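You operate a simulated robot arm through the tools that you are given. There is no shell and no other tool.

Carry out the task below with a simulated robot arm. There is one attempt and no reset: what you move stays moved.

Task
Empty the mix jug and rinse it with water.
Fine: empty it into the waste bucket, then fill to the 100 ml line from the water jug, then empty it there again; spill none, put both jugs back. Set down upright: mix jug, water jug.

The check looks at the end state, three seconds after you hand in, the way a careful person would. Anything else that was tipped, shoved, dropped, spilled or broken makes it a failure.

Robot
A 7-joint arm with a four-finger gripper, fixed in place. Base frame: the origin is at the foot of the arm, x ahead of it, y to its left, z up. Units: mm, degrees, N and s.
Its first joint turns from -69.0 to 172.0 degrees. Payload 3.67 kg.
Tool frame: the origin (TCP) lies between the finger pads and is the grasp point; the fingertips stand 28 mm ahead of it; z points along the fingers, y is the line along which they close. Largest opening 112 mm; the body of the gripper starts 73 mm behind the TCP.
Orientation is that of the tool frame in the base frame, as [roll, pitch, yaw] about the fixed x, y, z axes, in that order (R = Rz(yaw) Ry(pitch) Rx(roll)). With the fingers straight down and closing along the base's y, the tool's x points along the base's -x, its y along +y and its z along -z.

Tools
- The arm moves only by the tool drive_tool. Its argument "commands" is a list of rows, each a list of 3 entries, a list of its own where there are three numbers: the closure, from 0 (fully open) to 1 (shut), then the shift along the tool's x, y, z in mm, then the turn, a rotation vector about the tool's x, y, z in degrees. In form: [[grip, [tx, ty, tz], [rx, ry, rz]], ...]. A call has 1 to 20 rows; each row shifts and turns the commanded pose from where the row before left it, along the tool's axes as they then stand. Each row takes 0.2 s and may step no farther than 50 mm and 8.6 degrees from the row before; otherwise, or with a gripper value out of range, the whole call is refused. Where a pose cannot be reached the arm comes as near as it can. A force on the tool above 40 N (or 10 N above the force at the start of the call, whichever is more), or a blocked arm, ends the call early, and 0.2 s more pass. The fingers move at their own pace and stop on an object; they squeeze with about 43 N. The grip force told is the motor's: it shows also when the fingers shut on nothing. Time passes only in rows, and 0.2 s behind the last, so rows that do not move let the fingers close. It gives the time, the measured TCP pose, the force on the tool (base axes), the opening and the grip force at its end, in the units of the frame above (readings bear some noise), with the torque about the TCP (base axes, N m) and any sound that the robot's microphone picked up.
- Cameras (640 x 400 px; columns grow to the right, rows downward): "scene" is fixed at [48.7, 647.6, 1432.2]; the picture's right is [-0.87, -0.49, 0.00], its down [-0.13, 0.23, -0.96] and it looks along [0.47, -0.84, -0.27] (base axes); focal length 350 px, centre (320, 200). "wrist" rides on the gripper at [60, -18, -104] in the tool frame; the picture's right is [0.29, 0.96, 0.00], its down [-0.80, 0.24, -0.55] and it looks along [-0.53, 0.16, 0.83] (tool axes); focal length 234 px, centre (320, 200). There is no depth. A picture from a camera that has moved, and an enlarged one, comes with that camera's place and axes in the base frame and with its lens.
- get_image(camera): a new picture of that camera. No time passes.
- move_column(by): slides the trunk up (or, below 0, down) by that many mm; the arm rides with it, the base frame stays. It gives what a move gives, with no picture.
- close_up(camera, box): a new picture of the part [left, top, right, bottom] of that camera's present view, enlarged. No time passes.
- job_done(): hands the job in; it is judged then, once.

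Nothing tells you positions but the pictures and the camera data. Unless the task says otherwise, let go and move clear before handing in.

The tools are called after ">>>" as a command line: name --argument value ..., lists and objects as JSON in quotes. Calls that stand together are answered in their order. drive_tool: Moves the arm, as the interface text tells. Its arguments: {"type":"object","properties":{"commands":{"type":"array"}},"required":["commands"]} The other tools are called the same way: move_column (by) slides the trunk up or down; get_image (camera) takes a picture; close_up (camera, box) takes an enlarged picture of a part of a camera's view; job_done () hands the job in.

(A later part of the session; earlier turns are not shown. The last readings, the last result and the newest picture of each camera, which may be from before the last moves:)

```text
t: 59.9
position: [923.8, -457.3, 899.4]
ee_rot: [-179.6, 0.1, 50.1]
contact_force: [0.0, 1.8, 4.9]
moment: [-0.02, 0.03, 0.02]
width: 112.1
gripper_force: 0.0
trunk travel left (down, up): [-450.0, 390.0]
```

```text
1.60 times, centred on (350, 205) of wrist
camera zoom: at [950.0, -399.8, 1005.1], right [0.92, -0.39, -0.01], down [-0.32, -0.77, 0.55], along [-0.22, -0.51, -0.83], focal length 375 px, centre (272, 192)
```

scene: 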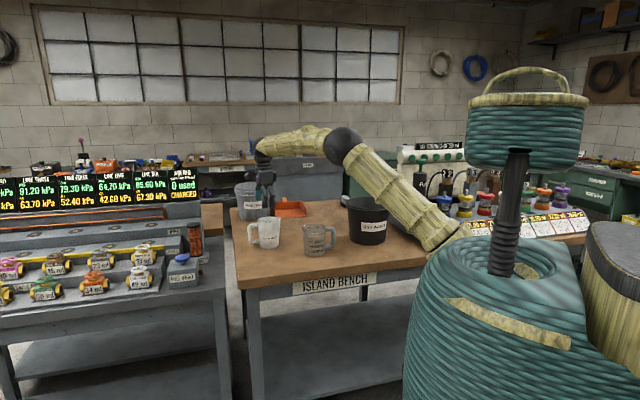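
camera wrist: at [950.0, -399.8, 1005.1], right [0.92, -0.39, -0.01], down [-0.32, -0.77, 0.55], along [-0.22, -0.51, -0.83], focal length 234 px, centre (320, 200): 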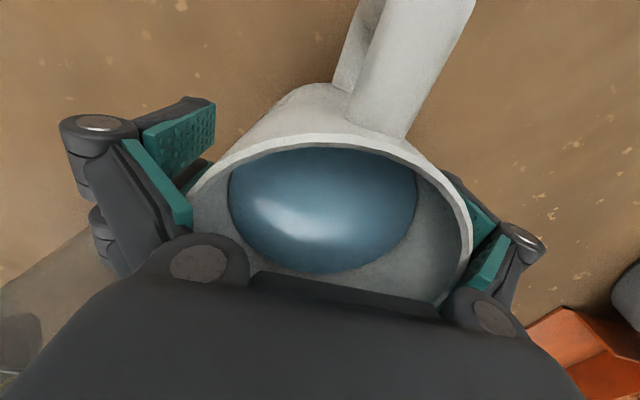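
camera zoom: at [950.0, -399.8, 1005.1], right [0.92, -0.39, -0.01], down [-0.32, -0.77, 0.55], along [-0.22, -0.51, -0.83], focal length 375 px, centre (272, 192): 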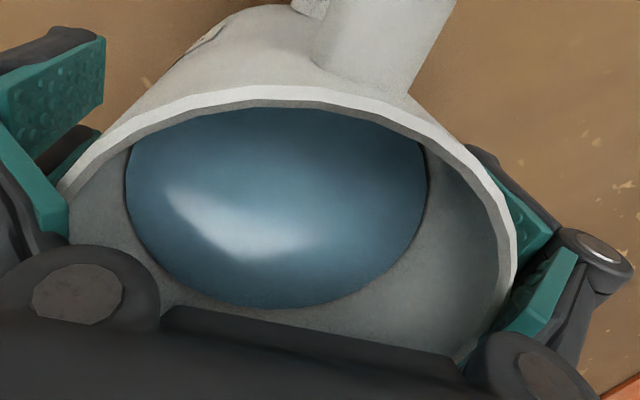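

That's real contact: the sloping finger links rest lightly on the rim. I raise 14 mm to the same depth below the rim that worked for the mix jug.

>>> drive_tool --commands '[[0, [0, 0, -7], [0, 0, 0]], [0, [0, 0, -7], [0, 0, 0]], [0, [0, 0, 0], [0, 0, 0]]]'

>>> close_up --camera "scene" --box '[240, 205, 300, 255]'

```text
t: 60.7
position: [924.2, -457.7, 913.3]
ee_rot: [-179.6, 0.1, 50.1]
contact_force: [0.2, -0.4, -0.6]
moment: [0.0, 0.0, 0.01]
width: 111.8
gripper_force: 0.1
trunk travel left (down, up): [-450.0, 390.0]
```

```text
8.00 times, centred on (270, 230) of scene
camera zoom: at [48.7, 647.6, 1432.2], right [-0.87, -0.49, 0.0], down [-0.13, 0.23, -0.96], along [0.47, -0.84, -0.27], focal length 2799 px, centre (720, -40)
```

zoom: 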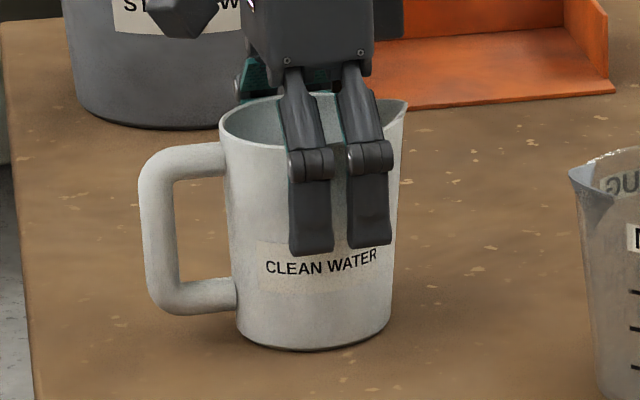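

Contact gone and the jug hasn't moved. I close the grip in stages.

>>> drive_tool --commands '[[0.1, [0, 0, 0], [0, 0, 0]], [0.15, [0, 0, 0], [0, 0, 0]], [0.2, [0, 0, 0], [0, 0, 0]], [0.25, [0, 0, 0], [0, 0, 0]], [0.3, [0, 0, 0], [0, 0, 0]], [0.4, [0, 0, 0], [0, 0, 0]], [0.4, [0, 0, 0], [0, 0, 0]]]'

>>> close_up --camera "scene" --box '[240, 205, 300, 255]'

>>> get_image --camera "wrist"

```text
t: 62.3
position: [923.3, -457.2, 918.1]
ee_rot: [-179.7, 0.0, 50.1]
contact_force: [11.1, 1.0, 24.5]
moment: [0.16, 0.17, -0.1]
width: 83.7
gripper_force: 42.8
trunk travel left (down, up): [-450.0, 390.0]
```

```text
8.00 times, centred on (270, 230) of scene
camera zoom: at [48.7, 647.6, 1432.2], right [-0.87, -0.49, 0.0], down [-0.13, 0.23, -0.96], along [0.47, -0.84, -0.27], focal length 2799 px, centre (720, -40)
```

zoom: 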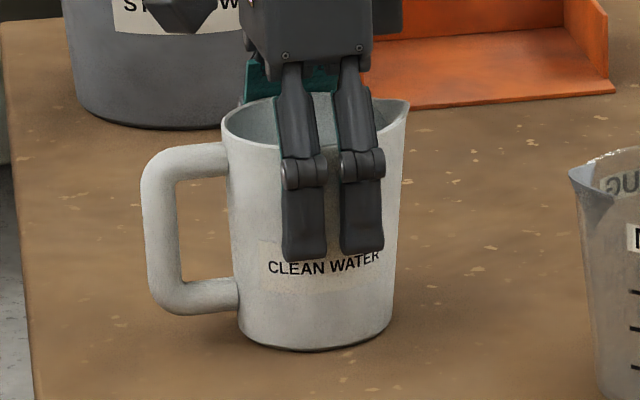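

```text
taken
camera wrist: at [949.6, -399.0, 1022.3], right [0.92, -0.39, 0.0], down [-0.33, -0.77, 0.55], along [-0.22, -0.51, -0.83], focal length 234 px, centre (320, 200)
```

wrist: 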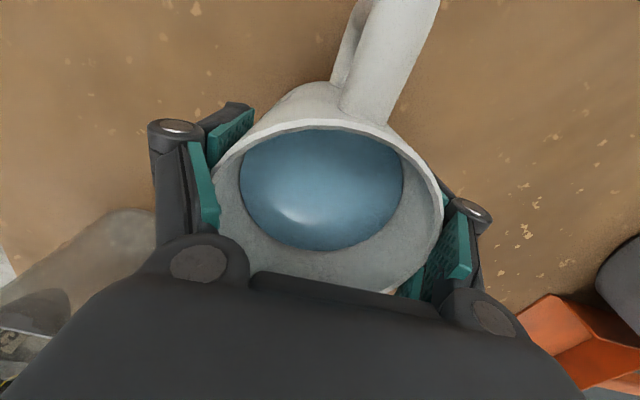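

Gripped at 84 mm with 43 N; closing pressed the jug onto the table somewhat. I lift gently, which relieves that, and check that it's level.

>>> drive_tool --commands '[[0.4, [0, 0, -2], [0, 0, 0]], [0.4, [0, 0, -3], [0, 0, 0]], [0.4, [0, 0, -5], [0, 0, 0]], [0.4, [0, 0, -8], [0, 0, 0]], [0.4, [0, 0, -8], [0, 0, 0]], [0.4, [0, 0, 0], [0, 0, 0]]]'

>>> close_up --camera "scene" --box '[240, 200, 300, 255]'

>>> get_image --camera "wrist"

```text
t: 63.7
position: [923.8, -459.4, 938.8]
ee_rot: [-179.5, 0.1, 50.1]
contact_force: [-0.4, -0.7, -5.1]
moment: [-0.09, 0.08, 0.02]
width: 82.9
gripper_force: 42.9
trunk travel left (down, up): [-450.0, 390.0]
```

```text
7.27 times, centred on (270, 228) of scene
camera zoom: at [48.7, 647.6, 1432.2], right [-0.87, -0.49, 0.0], down [-0.13, 0.23, -0.96], along [0.47, -0.84, -0.27], focal length 2544 px, centre (684, 0)
```

zoom: 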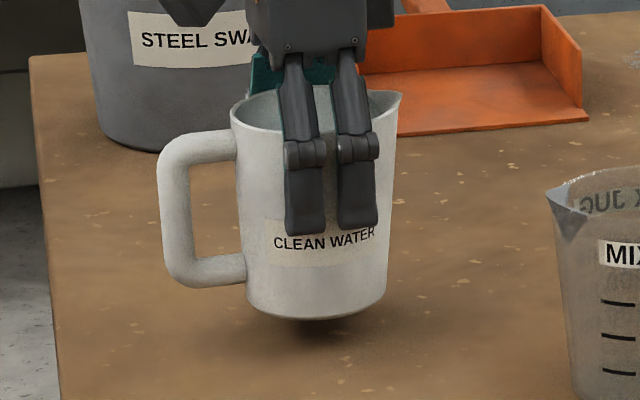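

```text
taken
camera wrist: at [950.6, -400.9, 1044.6], right [0.92, -0.39, -0.01], down [-0.32, -0.77, 0.55], along [-0.22, -0.51, -0.83], focal length 234 px, centre (320, 200)
```

wrist: 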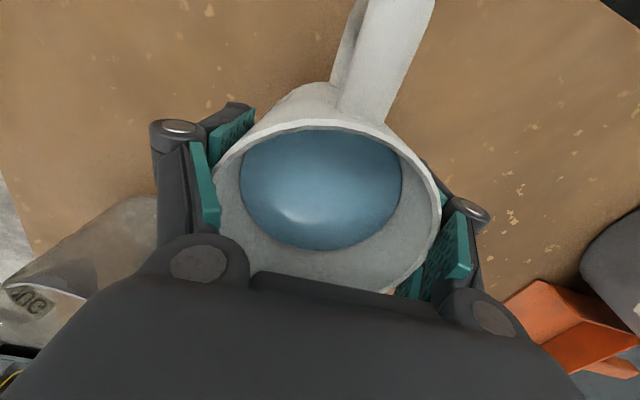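

The water jug is up, level and steady, about 5 N. I raise it to about z 1035, then pre-tilt it 25° here (flow should start only past about 40°) before bringing it over.

>>> drive_tool --commands '[[0.4, [0, 0, -8], [0, 0, 0]], [0.4, [0, 0, -12], [0, 0, 0]], [0.4, [0, 0, -12], [0, 0, 0]], [0.4, [0, 0, -12], [0, 0, 0]], [0.4, [0, 0, -12], [0, 0, 0]], [0.4, [0, 0, -12], [0, 0, 0]], [0.4, [0, 0, -12], [0, 0, 0]], [0.4, [0, 0, -10], [0, 0, 0]], [0.4, [0, 0, -6], [0, 0, 0]], [0.4, [0, 0, 0], [0, 0, 0]]]'

>>> drive_tool --commands '[[0.4, [0, 0, 0], [0, 1.5, 0]], [0.4, [0, 0, 0], [0, 2.5, 0]], [0.4, [0, 0, 0], [0, 2.5, 0]], [0.4, [0, 0, 0], [0, 2.5, 0]], [0.4, [0, 0, 0], [0, 2.5, 0]], [0.4, [0, 0, 0], [0, 2.5, 0]], [0.4, [0, 0, 0], [0, 2.5, 0]], [0.4, [0, 0, 0], [0, 2.5, 0]], [0.4, [0, 0, 0], [0, 2.5, 0]], [0.4, [0, 0, 0], [0, 2, 0]], [0.4, [0, 0, 0], [0, 1.5, 0]], [0.4, [0, 0, 0], [0, 0, 0]]]'

>>> get_image --camera "scene"

>>> close_up --camera "scene" --box '[235, 170, 345, 265]'

>>> get_image --camera "wrist"

```text
t: 65.9
position: [925.8, -458.7, 1035.0]
ee_rot: [-179.6, 0.1, 50.1]
contact_force: [-0.2, -0.3, -5.0]
moment: [-0.07, 0.07, 0.01]
width: 82.7
gripper_force: 42.8
trunk travel left (down, up): [-450.0, 390.0]
```

```text
t: 68.5
position: [926.7, -457.3, 1035.4]
ee_rot: [-179.5, -25.0, 49.9]
contact_force: [0.8, -0.2, -4.7]
moment: [-0.08, 0.12, 0.01]
width: 82.3
gripper_force: 43.1
trunk travel left (down, up): [-450.0, 390.0]
```

```text
taken
```

scene: 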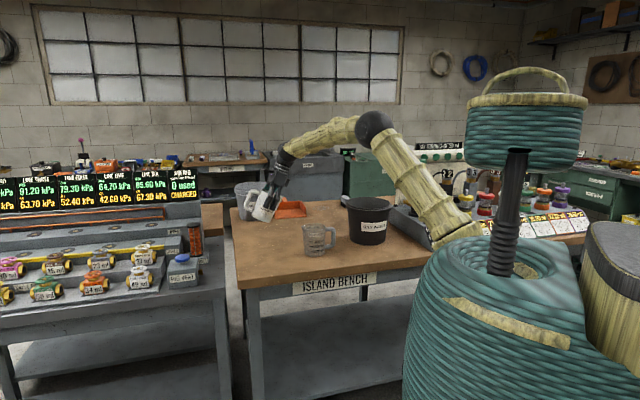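

```text
4.21 times, centred on (290, 218) of scene
camera zoom: at [48.7, 647.6, 1432.2], right [-0.87, -0.49, 0.0], down [-0.13, 0.23, -0.96], along [0.47, -0.84, -0.27], focal length 1473 px, centre (446, 126)
```

zoom: 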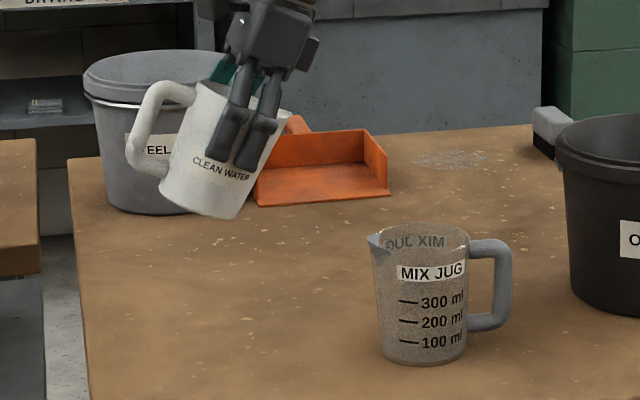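

```text
taken
camera wrist: at [919.7, -438.8, 1156.2], right [0.9, -0.41, 0.11], down [-0.43, -0.89, 0.16], along [0.03, -0.2, -0.98], focal length 234 px, centre (320, 200)
```

wrist: 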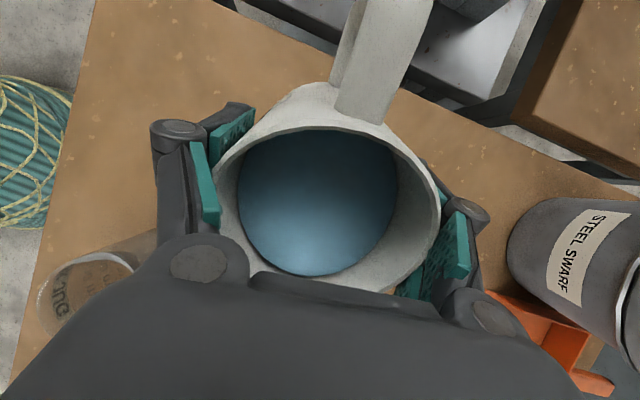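

No slosh, and there is a good margin to the lip. I carry the jug sideways toward the mix jug and stop a bit short for a check.

>>> drive_tool --commands '[[0.4, [-4.05, -7.95, -1.9], [0, 0, 0]], [0.4, [-8.1, -15.9, -3.8], [0, 0, 0]], [0.4, [-8.1, -15.9, -3.8], [0, 0, 0]], [0.4, [-8.1, -15.9, -3.8], [0, 0, 0]], [0.4, [-8.1, -15.9, -3.8], [0, 0, 0]], [0.4, [-8.1, -15.9, -3.8], [0, 0, 0]], [0.4, [-8.1, -15.9, -3.8], [0, 0, 0]], [0.4, [-4.05, -7.95, -1.9], [0, 0, 0]], [0.4, [0, 0, 0], [0, 0, 0]]]'

>>> close_up --camera "scene" --box '[260, 170, 370, 265]'

>>> get_image --camera "wrist"

```text
t: 70.5
position: [799.7, -433.5, 1037.1]
ee_rot: [-179.5, -24.9, 50.0]
contact_force: [0.8, 0.0, -4.8]
moment: [-0.1, 0.1, -0.02]
width: 82.7
gripper_force: 42.7
trunk travel left (down, up): [-450.0, 390.0]
```

```text
4.21 times, centred on (315, 218) of scene
camera zoom: at [48.7, 647.6, 1432.2], right [-0.87, -0.49, 0.0], down [-0.13, 0.23, -0.96], along [0.47, -0.84, -0.27], focal length 1473 px, centre (341, 126)
```

zoom: 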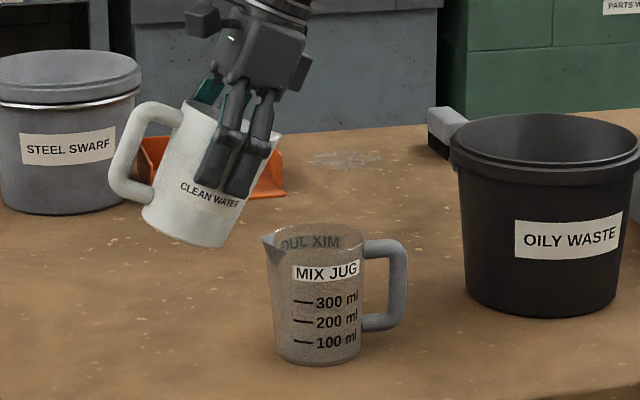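

```text
taken
camera wrist: at [793.7, -414.7, 1157.0], right [0.9, -0.41, 0.11], down [-0.43, -0.89, 0.16], along [0.03, -0.2, -0.98], focal length 234 px, centre (320, 200)
```

wrist: 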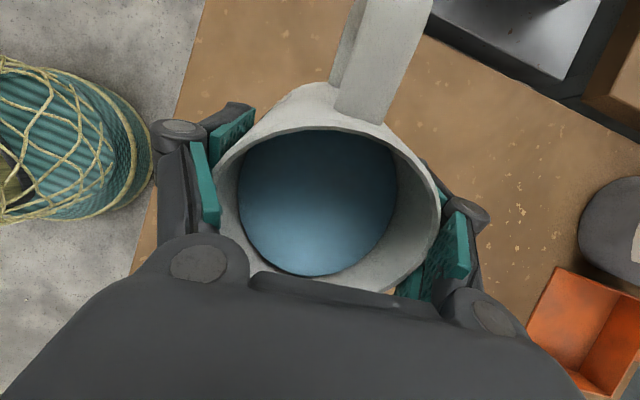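

The lip's observed position fits my estimate well. I make the last 35 mm move so that the lip sits over the mix jug's opening, still high above it.

>>> drive_tool --commands '[[0.4, [-2, -5.4, -0.9], [0, 0, 0]], [0.4, [-3.9, -10.8, -1.8], [0, 0, 0]], [0.4, [-3.9, -10.8, -1.8], [0, 0, 0]], [0.4, [-1.9, -5.4, -0.9], [0, 0, 0]], [0.4, [0, 0, 0], [0, 0, 0]]]'

>>> close_up --camera "scene" --box '[285, 185, 355, 265]'

>>> get_image --camera "scene"

```text
t: 71.7
position: [766.7, -424.2, 1037.7]
ee_rot: [-179.5, -25.0, 49.8]
contact_force: [-0.5, 0.4, -5.1]
moment: [-0.11, 0.1, -0.01]
width: 82.6
gripper_force: 42.7
trunk travel left (down, up): [-450.0, 390.0]
```

```text
5.00 times, centred on (320, 225) of scene
camera zoom: at [48.7, 647.6, 1432.2], right [-0.87, -0.49, 0.0], down [-0.13, 0.23, -0.96], along [0.47, -0.84, -0.27], focal length 1749 px, centre (320, 75)
```

zoom: 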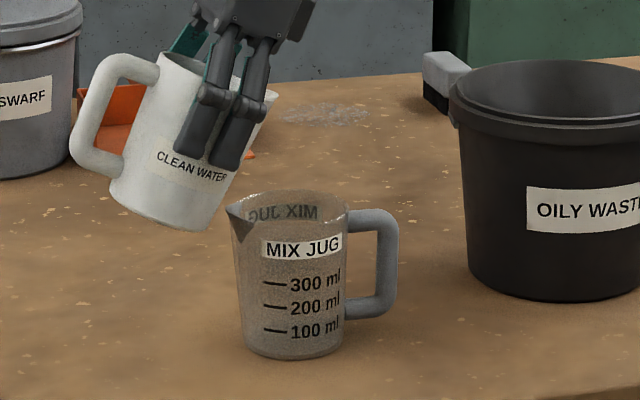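

```text
taken
```

scene: 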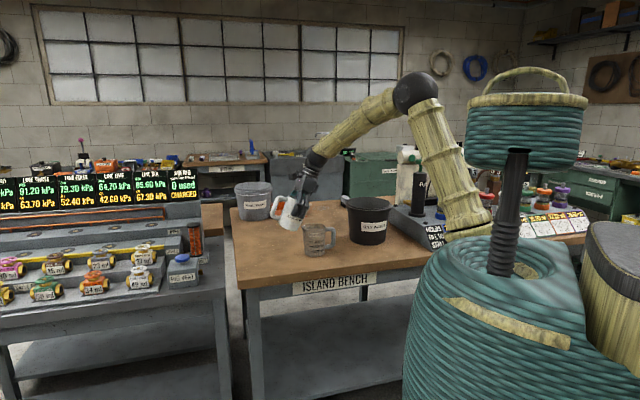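

The lip is over the mix jug's opening within about 10 mm. I nudge it, then tilt to 40° about the lip while lowering to about 55 mm above the rim.

>>> drive_tool --commands '[[0.4, [0, -5, 0], [0, 0, 0]], [0.4, [-1.69, 0, 2.58], [0, 2.5, 0]], [0.4, [-1.69, 0, 2.58], [0, 2.5, 0]], [0.4, [-1.69, 0, 2.58], [0, 2.5, 0]], [0.4, [-1.69, 0, 2.58], [0, 2.5, 0]], [0.4, [0, 0, 0], [0, 0, 0]]]'

>>> close_up --camera "scene" --box '[285, 195, 345, 260]'

>>> get_image --camera "wrist"

```text
t: 73.1
position: [762.9, -420.1, 1025.9]
ee_rot: [-179.4, -35.0, 49.8]
contact_force: [0.5, -0.3, -5.7]
moment: [-0.12, 0.1, 0.0]
width: 82.5
gripper_force: 42.7
trunk travel left (down, up): [-450.0, 390.0]
```

```text
6.15 times, centred on (315, 228) of scene
camera zoom: at [48.7, 647.6, 1432.2], right [-0.87, -0.49, 0.0], down [-0.13, 0.23, -0.96], along [0.47, -0.84, -0.27], focal length 2153 px, centre (351, 31)
```

zoom: 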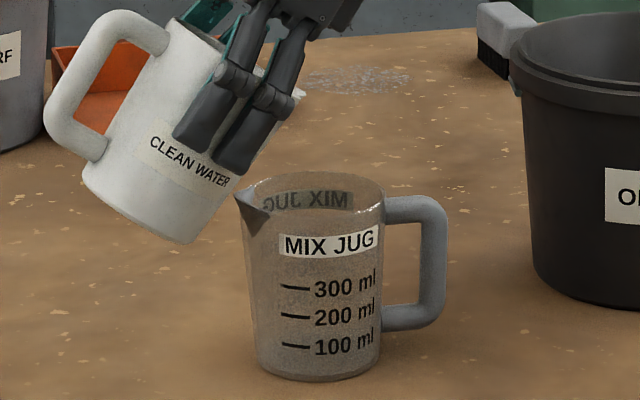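

```text
taken
camera wrist: at [743.0, -417.0, 1145.3], right [0.89, -0.43, 0.16], down [-0.44, -0.9, 0.0], along [0.14, -0.07, -0.99], focal length 234 px, centre (320, 200)
```

wrist: 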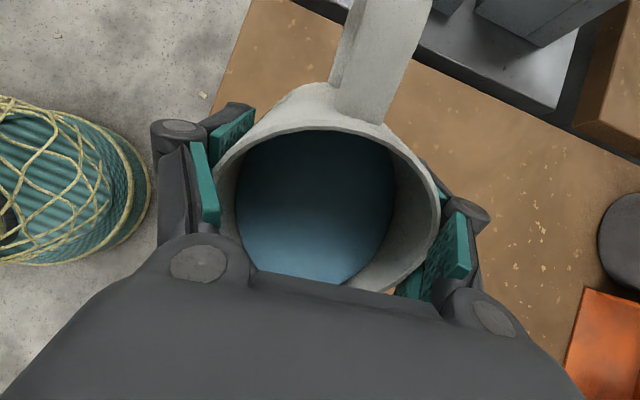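

Clearances are good: about 14 mm between the water jug's wall and the mix jug's spout. I keep the lip height and tilt on slowly in 1° steps.

>>> drive_tool --commands '[[0.4, [0.67, 0, -1.05], [0, 1, 0]], [0.4, [0.67, 0, -1.05], [0, 1, 0]], [0.4, [0.67, 0, -1.05], [0, 1, 0]], [0.4, [0.67, 0, -1.05], [0, 1, 0]], [0.4, [0.67, 0, -1.05], [0, 1, 0]], [0.4, [0, 0, 0], [0, 0, 0]]]'

>>> close_up --camera "scene" --box '[285, 195, 345, 260]'

>>> get_image --camera "wrist"

```text
t: 74.5
position: [761.9, -423.0, 1031.2]
ee_rot: [-179.4, -39.9, 49.7]
contact_force: [0.1, 0.4, -4.9]
moment: [-0.15, 0.07, 0.02]
width: 82.4
gripper_force: 42.3
trunk travel left (down, up): [-450.0, 390.0]
```

```text
6.15 times, centred on (315, 228) of scene
camera zoom: at [48.7, 647.6, 1432.2], right [-0.87, -0.49, 0.0], down [-0.13, 0.23, -0.96], along [0.47, -0.84, -0.27], focal length 2153 px, centre (351, 31)
```

zoom: 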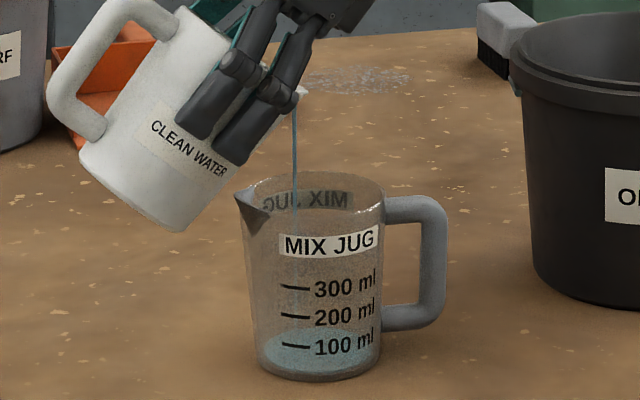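

```text
taken
camera wrist: at [735.7, -426.7, 1150.5], right [0.88, -0.45, 0.18], down [-0.44, -0.9, -0.09], along [0.2, 0.0, -0.98], focal length 234 px, centre (320, 200)
```

wrist: 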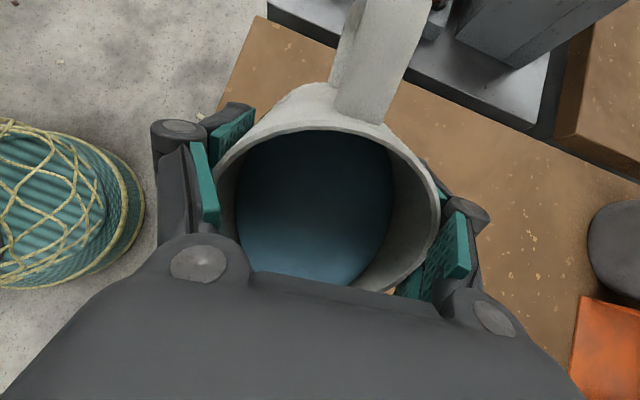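

Water is already flowing in a clean thin stream into the mix jug. I read the level now, while time is stopped.

>>> close_up --camera "scene" --box '[305, 235, 335, 260]'

>>> close_up --camera "scene" --box '[300, 205, 350, 262]'

```text
16.00 times, centred on (320, 248) of scene
camera zoom: at [48.7, 647.6, 1432.2], right [-0.87, -0.49, 0.0], down [-0.13, 0.23, -0.96], along [0.47, -0.84, -0.27], focal length 5598 px, centre (320, -560)
```

zoom: 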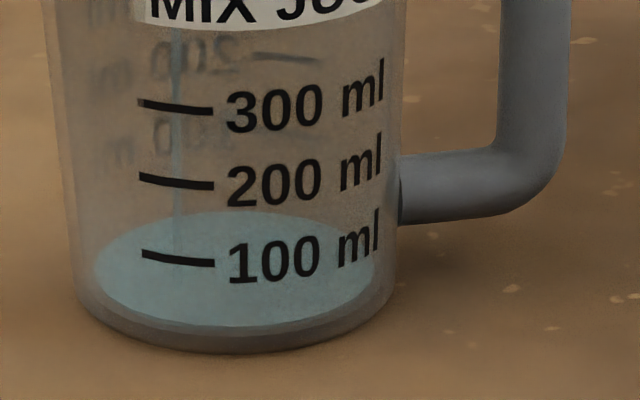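

```text
7.02 times, centred on (325, 234) of scene
camera zoom: at [48.7, 647.6, 1432.2], right [-0.87, -0.49, 0.0], down [-0.13, 0.23, -0.96], along [0.47, -0.84, -0.27], focal length 2455 px, centre (285, -35)
```

zoom: 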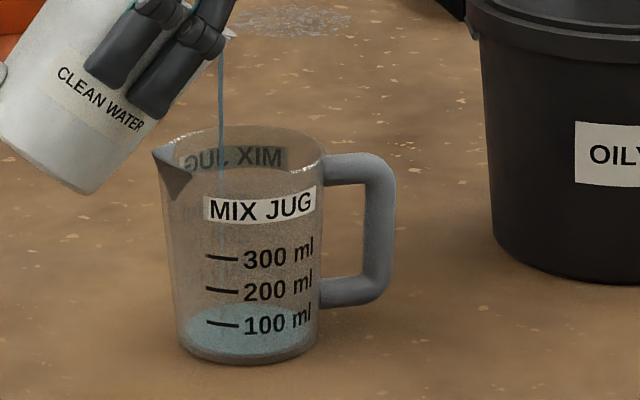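

The level is only about 15–20 ml so far (front edge near the jug floor). I hold this tilt briefly to gauge the flow.

>>> drive_tool --commands '[[0.4, [0, 0, 0], [0, 0, 0]], [0.4, [0, 0, 0], [0, 0, 0]]]'

>>> close_up --camera "scene" --box '[305, 235, 335, 260]'

>>> close_up --camera "scene" --box '[285, 195, 345, 260]'

```text
t: 75.1
position: [761.1, -421.9, 1031.5]
ee_rot: [-179.4, -39.9, 49.7]
contact_force: [0.0, 0.3, -4.4]
moment: [-0.12, 0.11, -0.03]
width: 82.4
gripper_force: 42.4
trunk travel left (down, up): [-450.0, 390.0]
```

```text
16.00 times, centred on (320, 248) of scene
camera zoom: at [48.7, 647.6, 1432.2], right [-0.87, -0.49, 0.0], down [-0.13, 0.23, -0.96], along [0.47, -0.84, -0.27], focal length 5598 px, centre (320, -560)
```

zoom: 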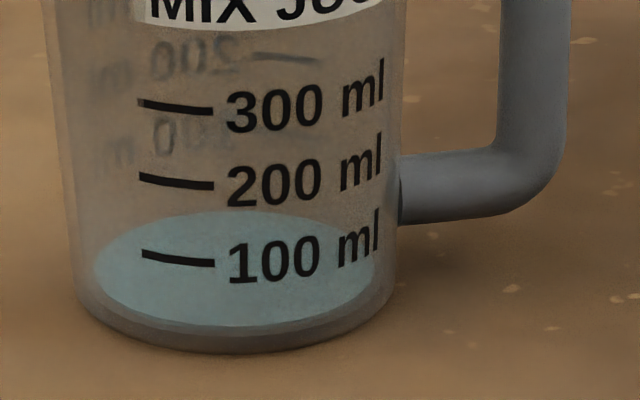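

```text
6.15 times, centred on (315, 228) of scene
camera zoom: at [48.7, 647.6, 1432.2], right [-0.87, -0.49, 0.0], down [-0.13, 0.23, -0.96], along [0.47, -0.84, -0.27], focal length 2153 px, centre (351, 31)
```

zoom: 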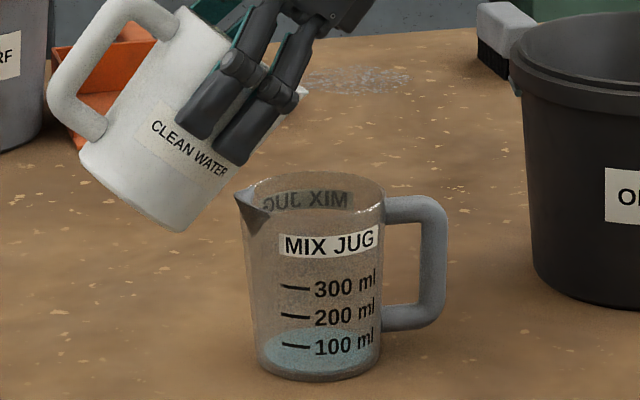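

The flow stopped by itself, so each tilt angle releases a fixed amount and I can meter it. I tilt 3° more and let it settle.

>>> drive_tool --commands '[[0.4, [0.67, 0, -1.05], [0, 1, 0]], [0.4, [0.67, 0, -1.05], [0, 1, 0]], [0.4, [0.67, 0, -1.05], [0, 1, 0]], [0.4, [0, 0, 0], [0, 0, 0]], [0.4, [0, 0, 0], [0, 0, 0]], [0.4, [0, 0, 0], [0, 0, 0]]]'

>>> close_up --camera "scene" --box '[305, 235, 335, 260]'

>>> close_up --camera "scene" --box '[285, 195, 345, 260]'

```text
t: 76.5
position: [761.9, -422.2, 1035.6]
ee_rot: [-179.4, -42.8, 49.7]
contact_force: [0.5, 0.2, -3.7]
moment: [-0.09, 0.07, -0.04]
width: 82.6
gripper_force: 43.4
trunk travel left (down, up): [-450.0, 390.0]
```

```text
16.00 times, centred on (320, 248) of scene
camera zoom: at [48.7, 647.6, 1432.2], right [-0.87, -0.49, 0.0], down [-0.13, 0.23, -0.96], along [0.47, -0.84, -0.27], focal length 5598 px, centre (320, -560)
```

zoom: 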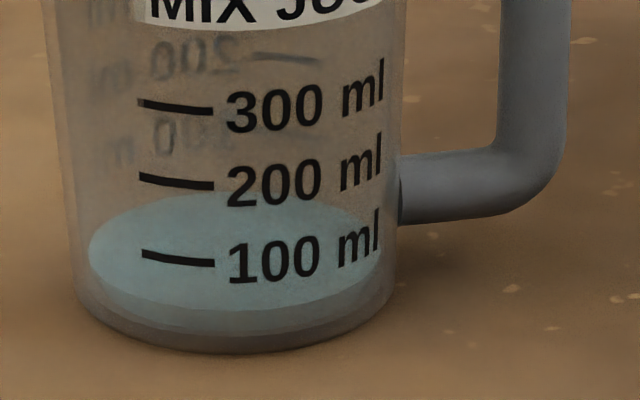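

```text
6.15 times, centred on (315, 228) of scene
camera zoom: at [48.7, 647.6, 1432.2], right [-0.87, -0.49, 0.0], down [-0.13, 0.23, -0.96], along [0.47, -0.84, -0.27], focal length 2153 px, centre (351, 31)
```

zoom: 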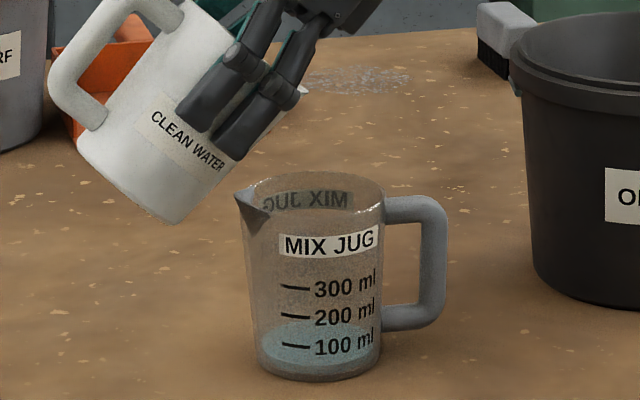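

The level is about 40 ml, so roughly 7–8 ml per degree. I go 5° further and let it settle.

>>> drive_tool --commands '[[0.4, [0.67, 0, -1.05], [0, 1, 0]], [0.4, [0.67, 0, -1.05], [0, 1, 0]], [0.4, [0.67, 0, -1.05], [0, 1, 0]], [0.4, [0.67, 0, -1.05], [0, 1, 0]], [0.4, [0.67, 0, -1.05], [0, 1, 0]], [0.4, [0, 0, 0], [0, 0, 0]], [0.4, [0, 0, 0], [0, 0, 0]], [0.4, [0, 0, 0], [0, 0, 0]], [0.4, [0, 0, 0], [0, 0, 0]]]'

>>> close_up --camera "scene" --box '[305, 235, 335, 260]'

>>> close_up --camera "scene" --box '[285, 195, 345, 260]'

```text
t: 78.5
position: [760.7, -424.6, 1040.4]
ee_rot: [-179.3, -47.8, 49.6]
contact_force: [-0.2, 0.2, -5.1]
moment: [-0.07, 0.09, 0.01]
width: 82.6
gripper_force: 42.6
trunk travel left (down, up): [-450.0, 390.0]
```

```text
16.00 times, centred on (320, 248) of scene
camera zoom: at [48.7, 647.6, 1432.2], right [-0.87, -0.49, 0.0], down [-0.13, 0.23, -0.96], along [0.47, -0.84, -0.27], focal length 5598 px, centre (320, -560)
```

zoom: 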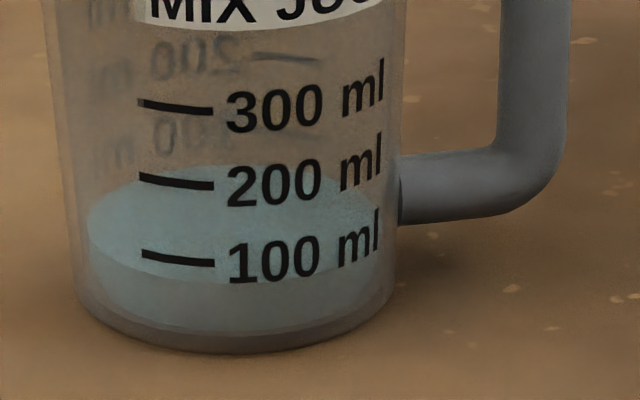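

```text
6.15 times, centred on (315, 228) of scene
camera zoom: at [48.7, 647.6, 1432.2], right [-0.87, -0.49, 0.0], down [-0.13, 0.23, -0.96], along [0.47, -0.84, -0.27], focal length 2153 px, centre (351, 31)
```

zoom: 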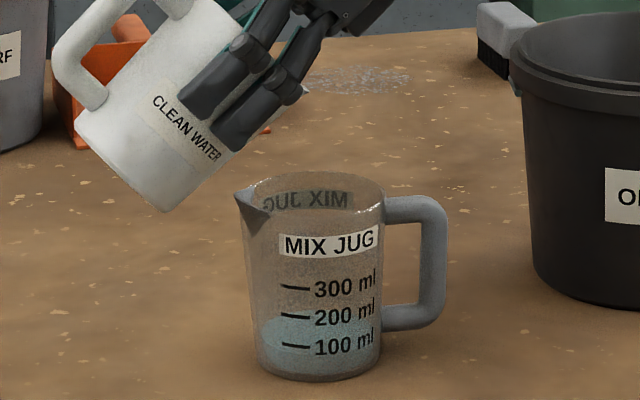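

About 70 ml now. I take an even tighter close-up to calibrate the last part.

>>> close_up --camera "scene" --box '[307, 243, 331, 258]'

>>> drive_tool --commands '[[0.4, [0.67, 0, -1.05], [0, 1, 0]], [0.4, [0.67, 0, -1.05], [0, 1, 0]], [0.4, [0.67, 0, -1.05], [0, 1, 0]], [0.4, [0, 0, 0], [0, 0, 0]], [0.4, [0, 0, 0], [0, 0, 0]], [0.4, [0, 0, 0], [0, 0, 0]], [0.4, [0, 0, 0], [0, 0, 0]]]'

>>> close_up --camera "scene" --box '[305, 235, 335, 260]'

>>> close_up --camera "scene" --box '[307, 243, 331, 258]'

>>> close_up --camera "scene" --box '[285, 195, 345, 260]'

```text
16.00 times, centred on (319, 250) of scene
camera zoom: at [48.7, 647.6, 1432.2], right [-0.87, -0.49, 0.0], down [-0.13, 0.23, -0.96], along [0.47, -0.84, -0.27], focal length 5598 px, centre (336, -608)
```

zoom: 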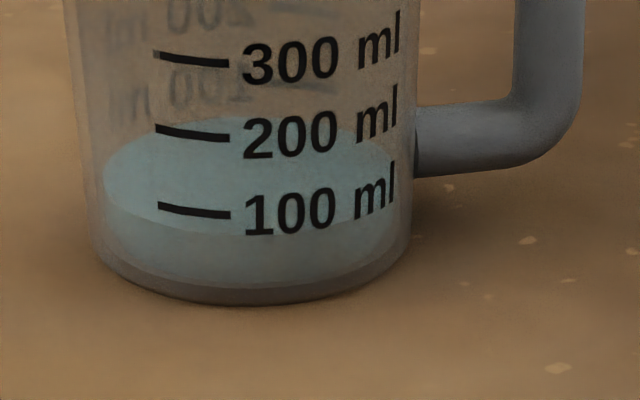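

```text
t: 80.1
position: [759.8, -425.1, 1044.9]
ee_rot: [-179.4, -50.9, 49.5]
contact_force: [-0.8, -0.6, -3.8]
moment: [-0.12, 0.11, 0.02]
width: 82.4
gripper_force: 42.9
trunk travel left (down, up): [-450.0, 390.0]
```

```text
16.00 times, centred on (320, 248) of scene
camera zoom: at [48.7, 647.6, 1432.2], right [-0.87, -0.49, 0.0], down [-0.13, 0.23, -0.96], along [0.47, -0.84, -0.27], focal length 5598 px, centre (320, -560)
```

zoom: 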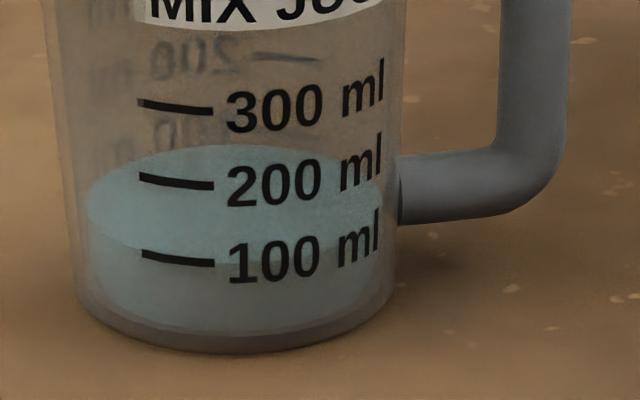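

```text
16.00 times, centred on (319, 250) of scene
camera zoom: at [48.7, 647.6, 1432.2], right [-0.87, -0.49, 0.0], down [-0.13, 0.23, -0.96], along [0.47, -0.84, -0.27], focal length 5598 px, centre (336, -608)
```

zoom: 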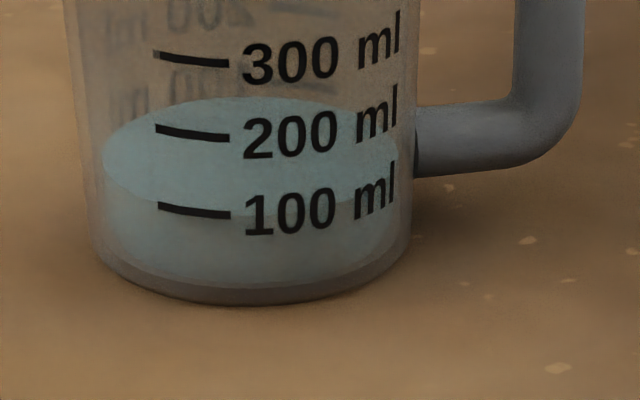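

```text
6.15 times, centred on (315, 228) of scene
camera zoom: at [48.7, 647.6, 1432.2], right [-0.87, -0.49, 0.0], down [-0.13, 0.23, -0.96], along [0.47, -0.84, -0.27], focal length 2153 px, centre (351, 31)
```

zoom: 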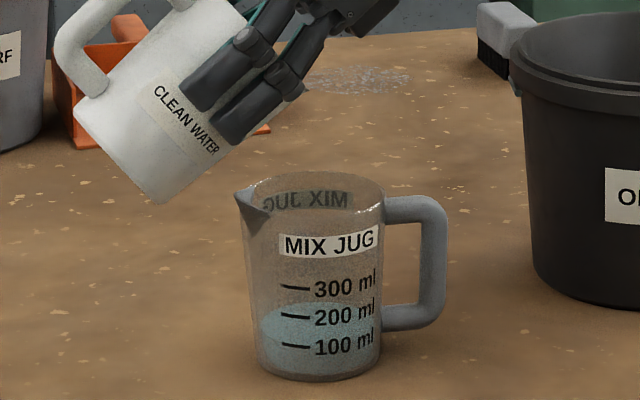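

By the front wall it reads nearly 100 ml, but looking down through a wall about 3.5 mm inside the print makes the front reading too high. I check the back-wall marks to remove that parallax.

>>> close_up --camera "scene" --box '[308, 234, 328, 246]'

>>> close_up --camera "scene" --box '[308, 244, 328, 258]'

```text
16.00 times, centred on (318, 240) of scene
camera zoom: at [48.7, 647.6, 1432.2], right [-0.87, -0.49, 0.0], down [-0.13, 0.23, -0.96], along [0.47, -0.84, -0.27], focal length 5598 px, centre (352, -440)
```

zoom: 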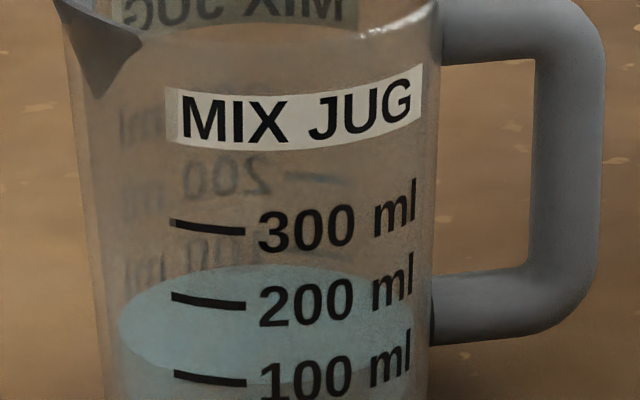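

```text
16.00 times, centred on (318, 251) of scene
camera zoom: at [48.7, 647.6, 1432.2], right [-0.87, -0.49, 0.0], down [-0.13, 0.23, -0.96], along [0.47, -0.84, -0.27], focal length 5598 px, centre (352, -616)
```

zoom: 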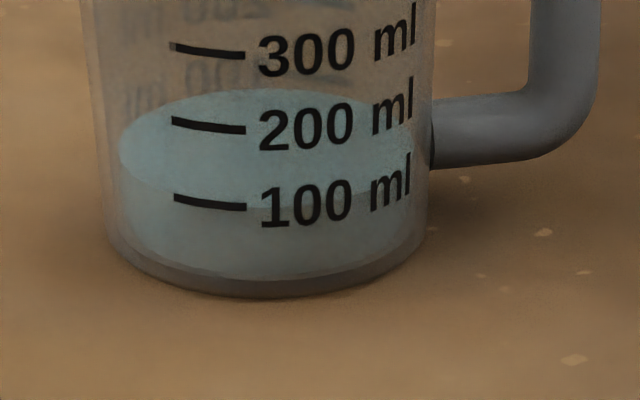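

Averaging front (~98) and back (~76) readings gives a true level of about 87–90 ml. I add another 1.7°.

>>> drive_tool --commands '[[0.4, [0.57, 0, -0.9], [0, 0.85, 0]], [0.4, [0.57, 0, -0.9], [0, 0.85, 0]], [0.4, [0, 0, 0], [0, 0, 0]], [0.4, [0, 0, 0], [0, 0, 0]], [0.4, [0, 0, 0], [0, 0, 0]], [0.4, [0, 0, 0], [0, 0, 0]]]'

>>> close_up --camera "scene" --box '[308, 234, 328, 246]'

>>> close_up --camera "scene" --box '[308, 244, 328, 258]'

```text
t: 81.5
position: [759.3, -423.7, 1047.3]
ee_rot: [-179.3, -52.6, 49.6]
contact_force: [0.1, -0.1, -4.2]
moment: [-0.09, 0.06, 0.01]
width: 82.5
gripper_force: 43.3
trunk travel left (down, up): [-450.0, 390.0]
```

```text
16.00 times, centred on (318, 240) of scene
camera zoom: at [48.7, 647.6, 1432.2], right [-0.87, -0.49, 0.0], down [-0.13, 0.23, -0.96], along [0.47, -0.84, -0.27], focal length 5598 px, centre (352, -440)
```

zoom: 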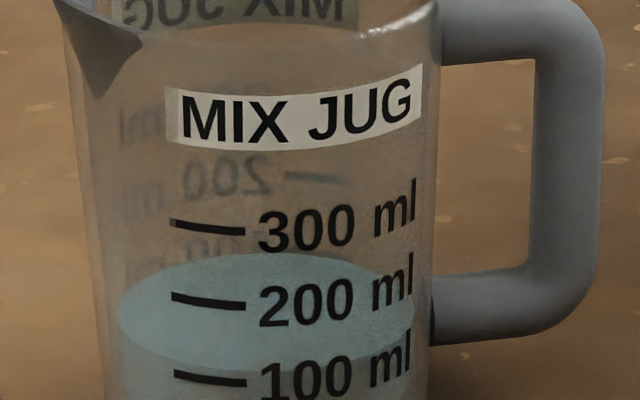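

```text
16.00 times, centred on (318, 251) of scene
camera zoom: at [48.7, 647.6, 1432.2], right [-0.87, -0.49, 0.0], down [-0.13, 0.23, -0.96], along [0.47, -0.84, -0.27], focal length 5598 px, centre (352, -616)
```

zoom: 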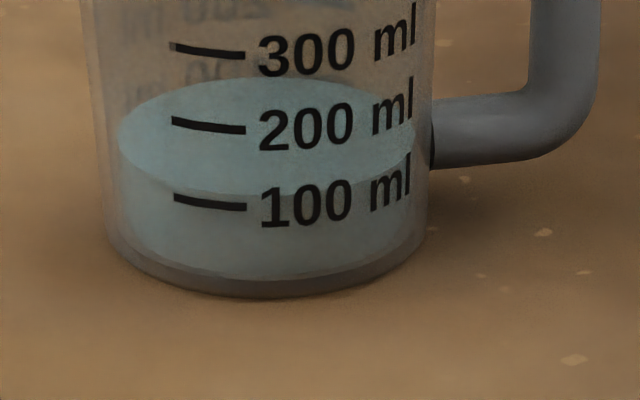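

Corrected for parallax the level is now right at 100 ml (front reads about 107, back about 100). I tilt the water jug back, rising as I do so.

>>> drive_tool --commands '[[0.4, [0.54, 0, 0.65], [0, -2.5, 0]], [0.4, [0.54, 0, 0.65], [0, -2.5, 0]], [0.4, [0.4, 0, 0.5], [0, -2.5, 0]], [0.4, [0.3, 0, 0.4], [0, -2.5, 0]], [0.4, [0.2, 0, 0.3], [0, -2.5, 0]], [0.4, [0.1, 0, 0.2], [0, -2.5, 0]], [0.4, [0, 0, 0.1], [0, -2.5, 0]], [0.4, [-0.1, 0, 0], [0, -2.5, 0]], [0.4, [-0.2, 0, 0], [0, -2.5, 0]], [0.4, [-0.3, 0, 0], [0, -2.5, 0]], [0.4, [-0.4, 0, 0], [0, -2.5, 0]], [0.4, [0, 0, 0], [0, 0, 0]]]'

>>> close_up --camera "scene" --box '[308, 244, 328, 258]'

>>> close_up --camera "scene" --box '[275, 185, 345, 262]'

>>> get_image --camera "wrist"

```text
t: 84.1
position: [760.7, -421.7, 1045.9]
ee_rot: [-179.5, -25.1, 49.8]
contact_force: [0.4, 0.7, -4.0]
moment: [-0.09, 0.08, -0.02]
width: 82.3
gripper_force: 43.1
trunk travel left (down, up): [-450.0, 390.0]
```

```text
16.00 times, centred on (318, 251) of scene
camera zoom: at [48.7, 647.6, 1432.2], right [-0.87, -0.49, 0.0], down [-0.13, 0.23, -0.96], along [0.47, -0.84, -0.27], focal length 5598 px, centre (352, -616)
```

zoom: 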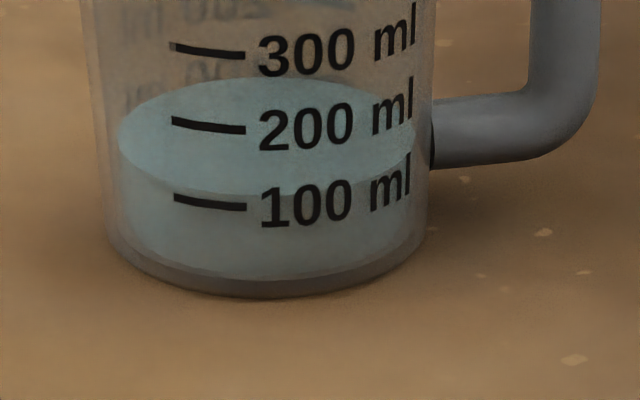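

```text
5.19 times, centred on (310, 224) of scene
camera zoom: at [48.7, 647.6, 1432.2], right [-0.87, -0.49, 0.0], down [-0.13, 0.23, -0.96], along [0.47, -0.84, -0.27], focal length 1817 px, centre (372, 78)
```

zoom: 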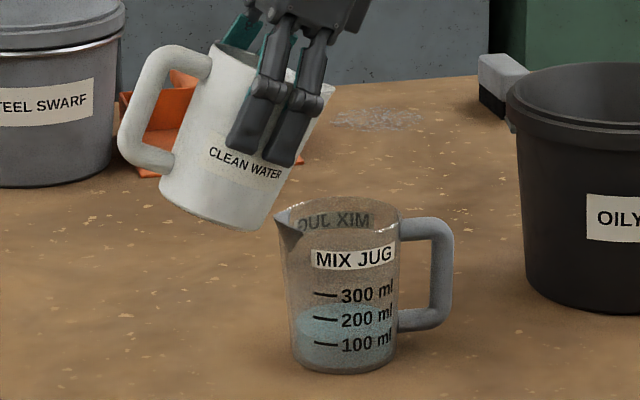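

```text
taken
camera wrist: at [755.0, -403.9, 1166.6], right [0.9, -0.42, 0.11], down [-0.43, -0.89, 0.16], along [0.04, -0.19, -0.98], focal length 234 px, centre (320, 200)
```

wrist: 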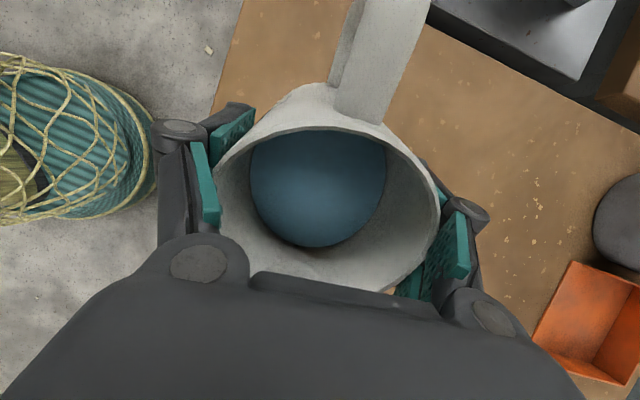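

The level holds at the line and the table is dry. I carry the water jug back over its spot.

>>> drive_tool --commands '[[0.4, [3.8, 8.3, 2.15], [0, 0, 0]], [0.4, [7.67, 16.6, 4.3], [0, 0, 0]], [0.4, [7.67, 16.6, 4.3], [0, 0, 0]], [0.4, [7.67, 16.6, 4.3], [0, 0, 0]], [0.4, [7.67, 16.6, 4.3], [0, 0, 0]], [0.4, [7.67, 16.6, 4.3], [0, 0, 0]], [0.4, [7.67, 16.6, 4.3], [0, 0, 0]], [0.4, [7.67, 16.6, 4.3], [0, 0, 0]], [0.4, [7.67, 16.6, 4.3], [0, 0, 0]], [0.4, [3.8, 8.3, 2.15], [0, 0, 0]], [0.4, [0, 0, 0], [0, 0, 0]]]'

>>> drive_tool --commands '[[0.4, [0, 0, 0], [0, -2.5, 0]], [0.4, [0, 0, 0], [0, -2.5, 0]], [0.4, [0, 0, 0], [0, -2.5, 0]], [0.4, [0, 0, 0], [0, -2.5, 0]], [0.4, [0, 0, 0], [0, -2.5, 0]], [0.4, [0, 0, 0], [0, -2.5, 0]], [0.4, [0, 0, 0], [0, -2.5, 0]], [0.4, [0, 0, 0], [0, -2.5, 0]], [0.4, [0, 0, 0], [0, -2.5, 0]], [0.4, [0, 0, 0], [0, -2.5, 0]], [0.4, [0, 0, 0], [0, 0, 0]]]'

>>> close_up --camera "scene" --box '[240, 180, 300, 235]'

>>> get_image --camera "wrist"

```text
t: 86.5
position: [927.4, -457.8, 1038.6]
ee_rot: [-179.4, -25.1, 49.9]
contact_force: [-1.0, 0.1, -3.7]
moment: [-0.06, 0.09, -0.03]
width: 82.1
gripper_force: 42.8
trunk travel left (down, up): [-450.0, 390.0]
```

```text
t: 88.9
position: [926.6, -458.6, 1038.8]
ee_rot: [-179.5, -0.2, 50.1]
contact_force: [-0.3, 0.4, -4.1]
moment: [-0.04, 0.04, 0.04]
width: 82.0
gripper_force: 42.4
trunk travel left (down, up): [-450.0, 390.0]
```

```text
7.27 times, centred on (270, 208) of scene
camera zoom: at [48.7, 647.6, 1432.2], right [-0.87, -0.49, 0.0], down [-0.13, 0.23, -0.96], along [0.47, -0.84, -0.27], focal length 2544 px, centre (684, 146)
```

zoom: 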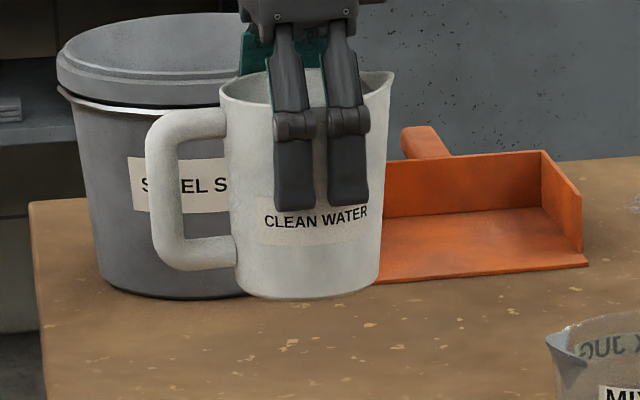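

```text
taken
camera wrist: at [952.4, -400.9, 1144.4], right [0.92, -0.39, -0.01], down [-0.33, -0.77, 0.55], along [-0.22, -0.5, -0.83], focal length 234 px, centre (320, 200)
```

wrist: 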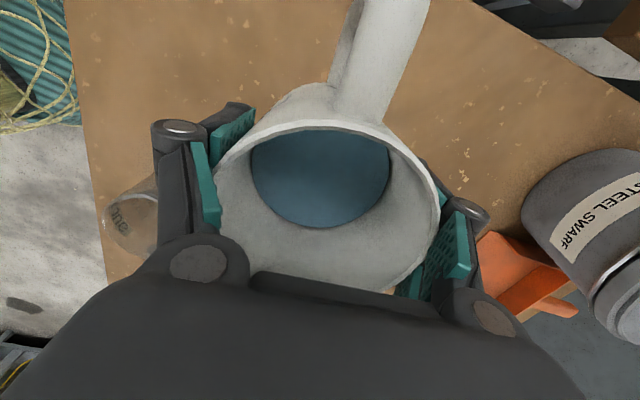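

The jug is upright above its spot. I lower it to just above the table and compare with the original picture.

>>> drive_tool --commands '[[0.4, [0, 0, 8], [0, 0, 0]], [0.4, [0, 0, 14], [0, 0, 0]], [0.4, [0, 0, 14], [0, 0, 0]], [0.4, [0, 0, 14], [0, 0, 0]], [0.4, [0, 0, 14], [0, 0, 0]], [0.4, [0, 0, 14], [0, 0, 0]], [0.4, [0, 0, 14], [0, 0, 0]], [0.4, [0, 0, 12], [0, 0, 0]], [0.4, [0, 0, 6], [0, 0, 0]], [0.4, [0, 0, 0], [0, 0, 0]]]'

>>> close_up --camera "scene" --box '[240, 205, 300, 255]'

```text
t: 91.1
position: [924.6, -457.5, 929.2]
ee_rot: [-179.6, -0.1, 50.1]
contact_force: [-1.4, 0.0, -3.6]
moment: [-0.01, 0.04, -0.01]
width: 82.3
gripper_force: 43.2
trunk travel left (down, up): [-450.0, 390.0]
```

```text
8.00 times, centred on (270, 230) of scene
camera zoom: at [48.7, 647.6, 1432.2], right [-0.87, -0.49, 0.0], down [-0.13, 0.23, -0.96], along [0.47, -0.84, -0.27], focal length 2799 px, centre (720, -40)
```

zoom: 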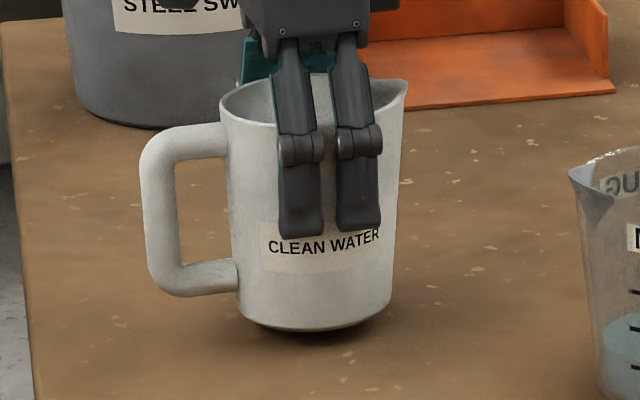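

Horizontally it matches the original to within a pixel; it needs about 10 mm down. I lower gently until it touches.

>>> drive_tool --commands '[[0.4, [0, 0, 3], [0, 0, 0]], [0.4, [0, 0, 2.5], [0, 0, 0]], [0.4, [0, 0, 1.5], [0, 0, 0]], [0.4, [0, 0, 0], [0, 0, 0]]]'

>>> drive_tool --commands '[[0.4, [0, 0, 1], [0, 0, 0]], [0.4, [0, 0, 0], [0, 0, 0]]]'

>>> drive_tool --commands '[[0.4, [0, 0, 1], [0, 0, 0]], [0.4, [0, 0, 0], [0, 0, 0]]]'

>>> close_up --camera "scene" --box '[240, 205, 300, 255]'

```text
t: 92.1
position: [925.0, -456.9, 922.6]
ee_rot: [-179.6, -0.1, 50.1]
contact_force: [-0.4, -0.6, -3.7]
moment: [-0.07, 0.03, 0.01]
width: 82.4
gripper_force: 42.4
trunk travel left (down, up): [-450.0, 390.0]
```

```text
t: 92.7
position: [926.0, -456.7, 921.9]
ee_rot: [-179.6, -0.1, 50.0]
contact_force: [-0.9, -0.1, -3.2]
moment: [-0.07, 0.05, 0.02]
width: 82.0
gripper_force: 42.7
trunk travel left (down, up): [-450.0, 390.0]
```

```text
t: 93.3
position: [926.8, -457.9, 920.2]
ee_rot: [-179.6, -0.1, 50.2]
contact_force: [0.6, -0.4, -3.6]
moment: [-0.06, 0.06, 0.05]
width: 81.9
gripper_force: 43.1
trunk travel left (down, up): [-450.0, 390.0]
```

```text
8.00 times, centred on (270, 230) of scene
camera zoom: at [48.7, 647.6, 1432.2], right [-0.87, -0.49, 0.0], down [-0.13, 0.23, -0.96], along [0.47, -0.84, -0.27], focal length 2799 px, centre (720, -40)
```

zoom: 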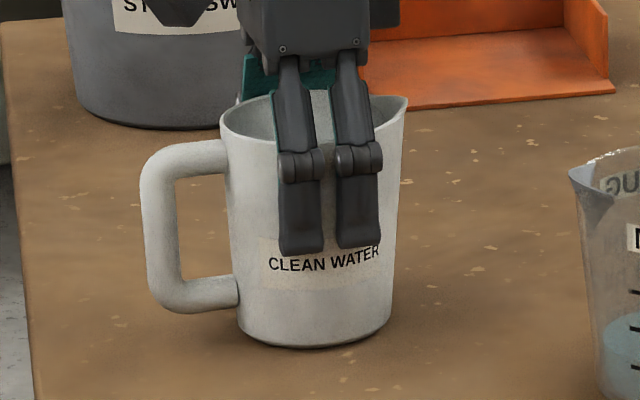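

>>> drive_tool --commands '[[0.4, [0, 0, 1], [0, 0, 0]], [0.4, [0, 0, 0], [0, 0, 0]]]'

>>> drive_tool --commands '[[0.4, [0, 0, 1], [0, 0, 0]], [0.4, [0, 0, 0], [0, 0, 0]]]'

```text
t: 93.9
position: [926.1, -458.5, 918.9]
ee_rot: [-179.6, -0.1, 50.1]
contact_force: [-0.7, -0.7, -4.3]
moment: [-0.06, 0.04, -0.01]
width: 82.4
gripper_force: 42.7
trunk travel left (down, up): [-450.0, 390.0]
```

```text
t: 94.5
position: [928.0, -458.0, 918.8]
ee_rot: [-179.6, -0.1, 50.0]
contact_force: [0.8, 0.1, -0.6]
moment: [-0.25, -0.1, 0.04]
width: 82.2
gripper_force: 43.0
trunk travel left (down, up): [-450.0, 390.0]
```

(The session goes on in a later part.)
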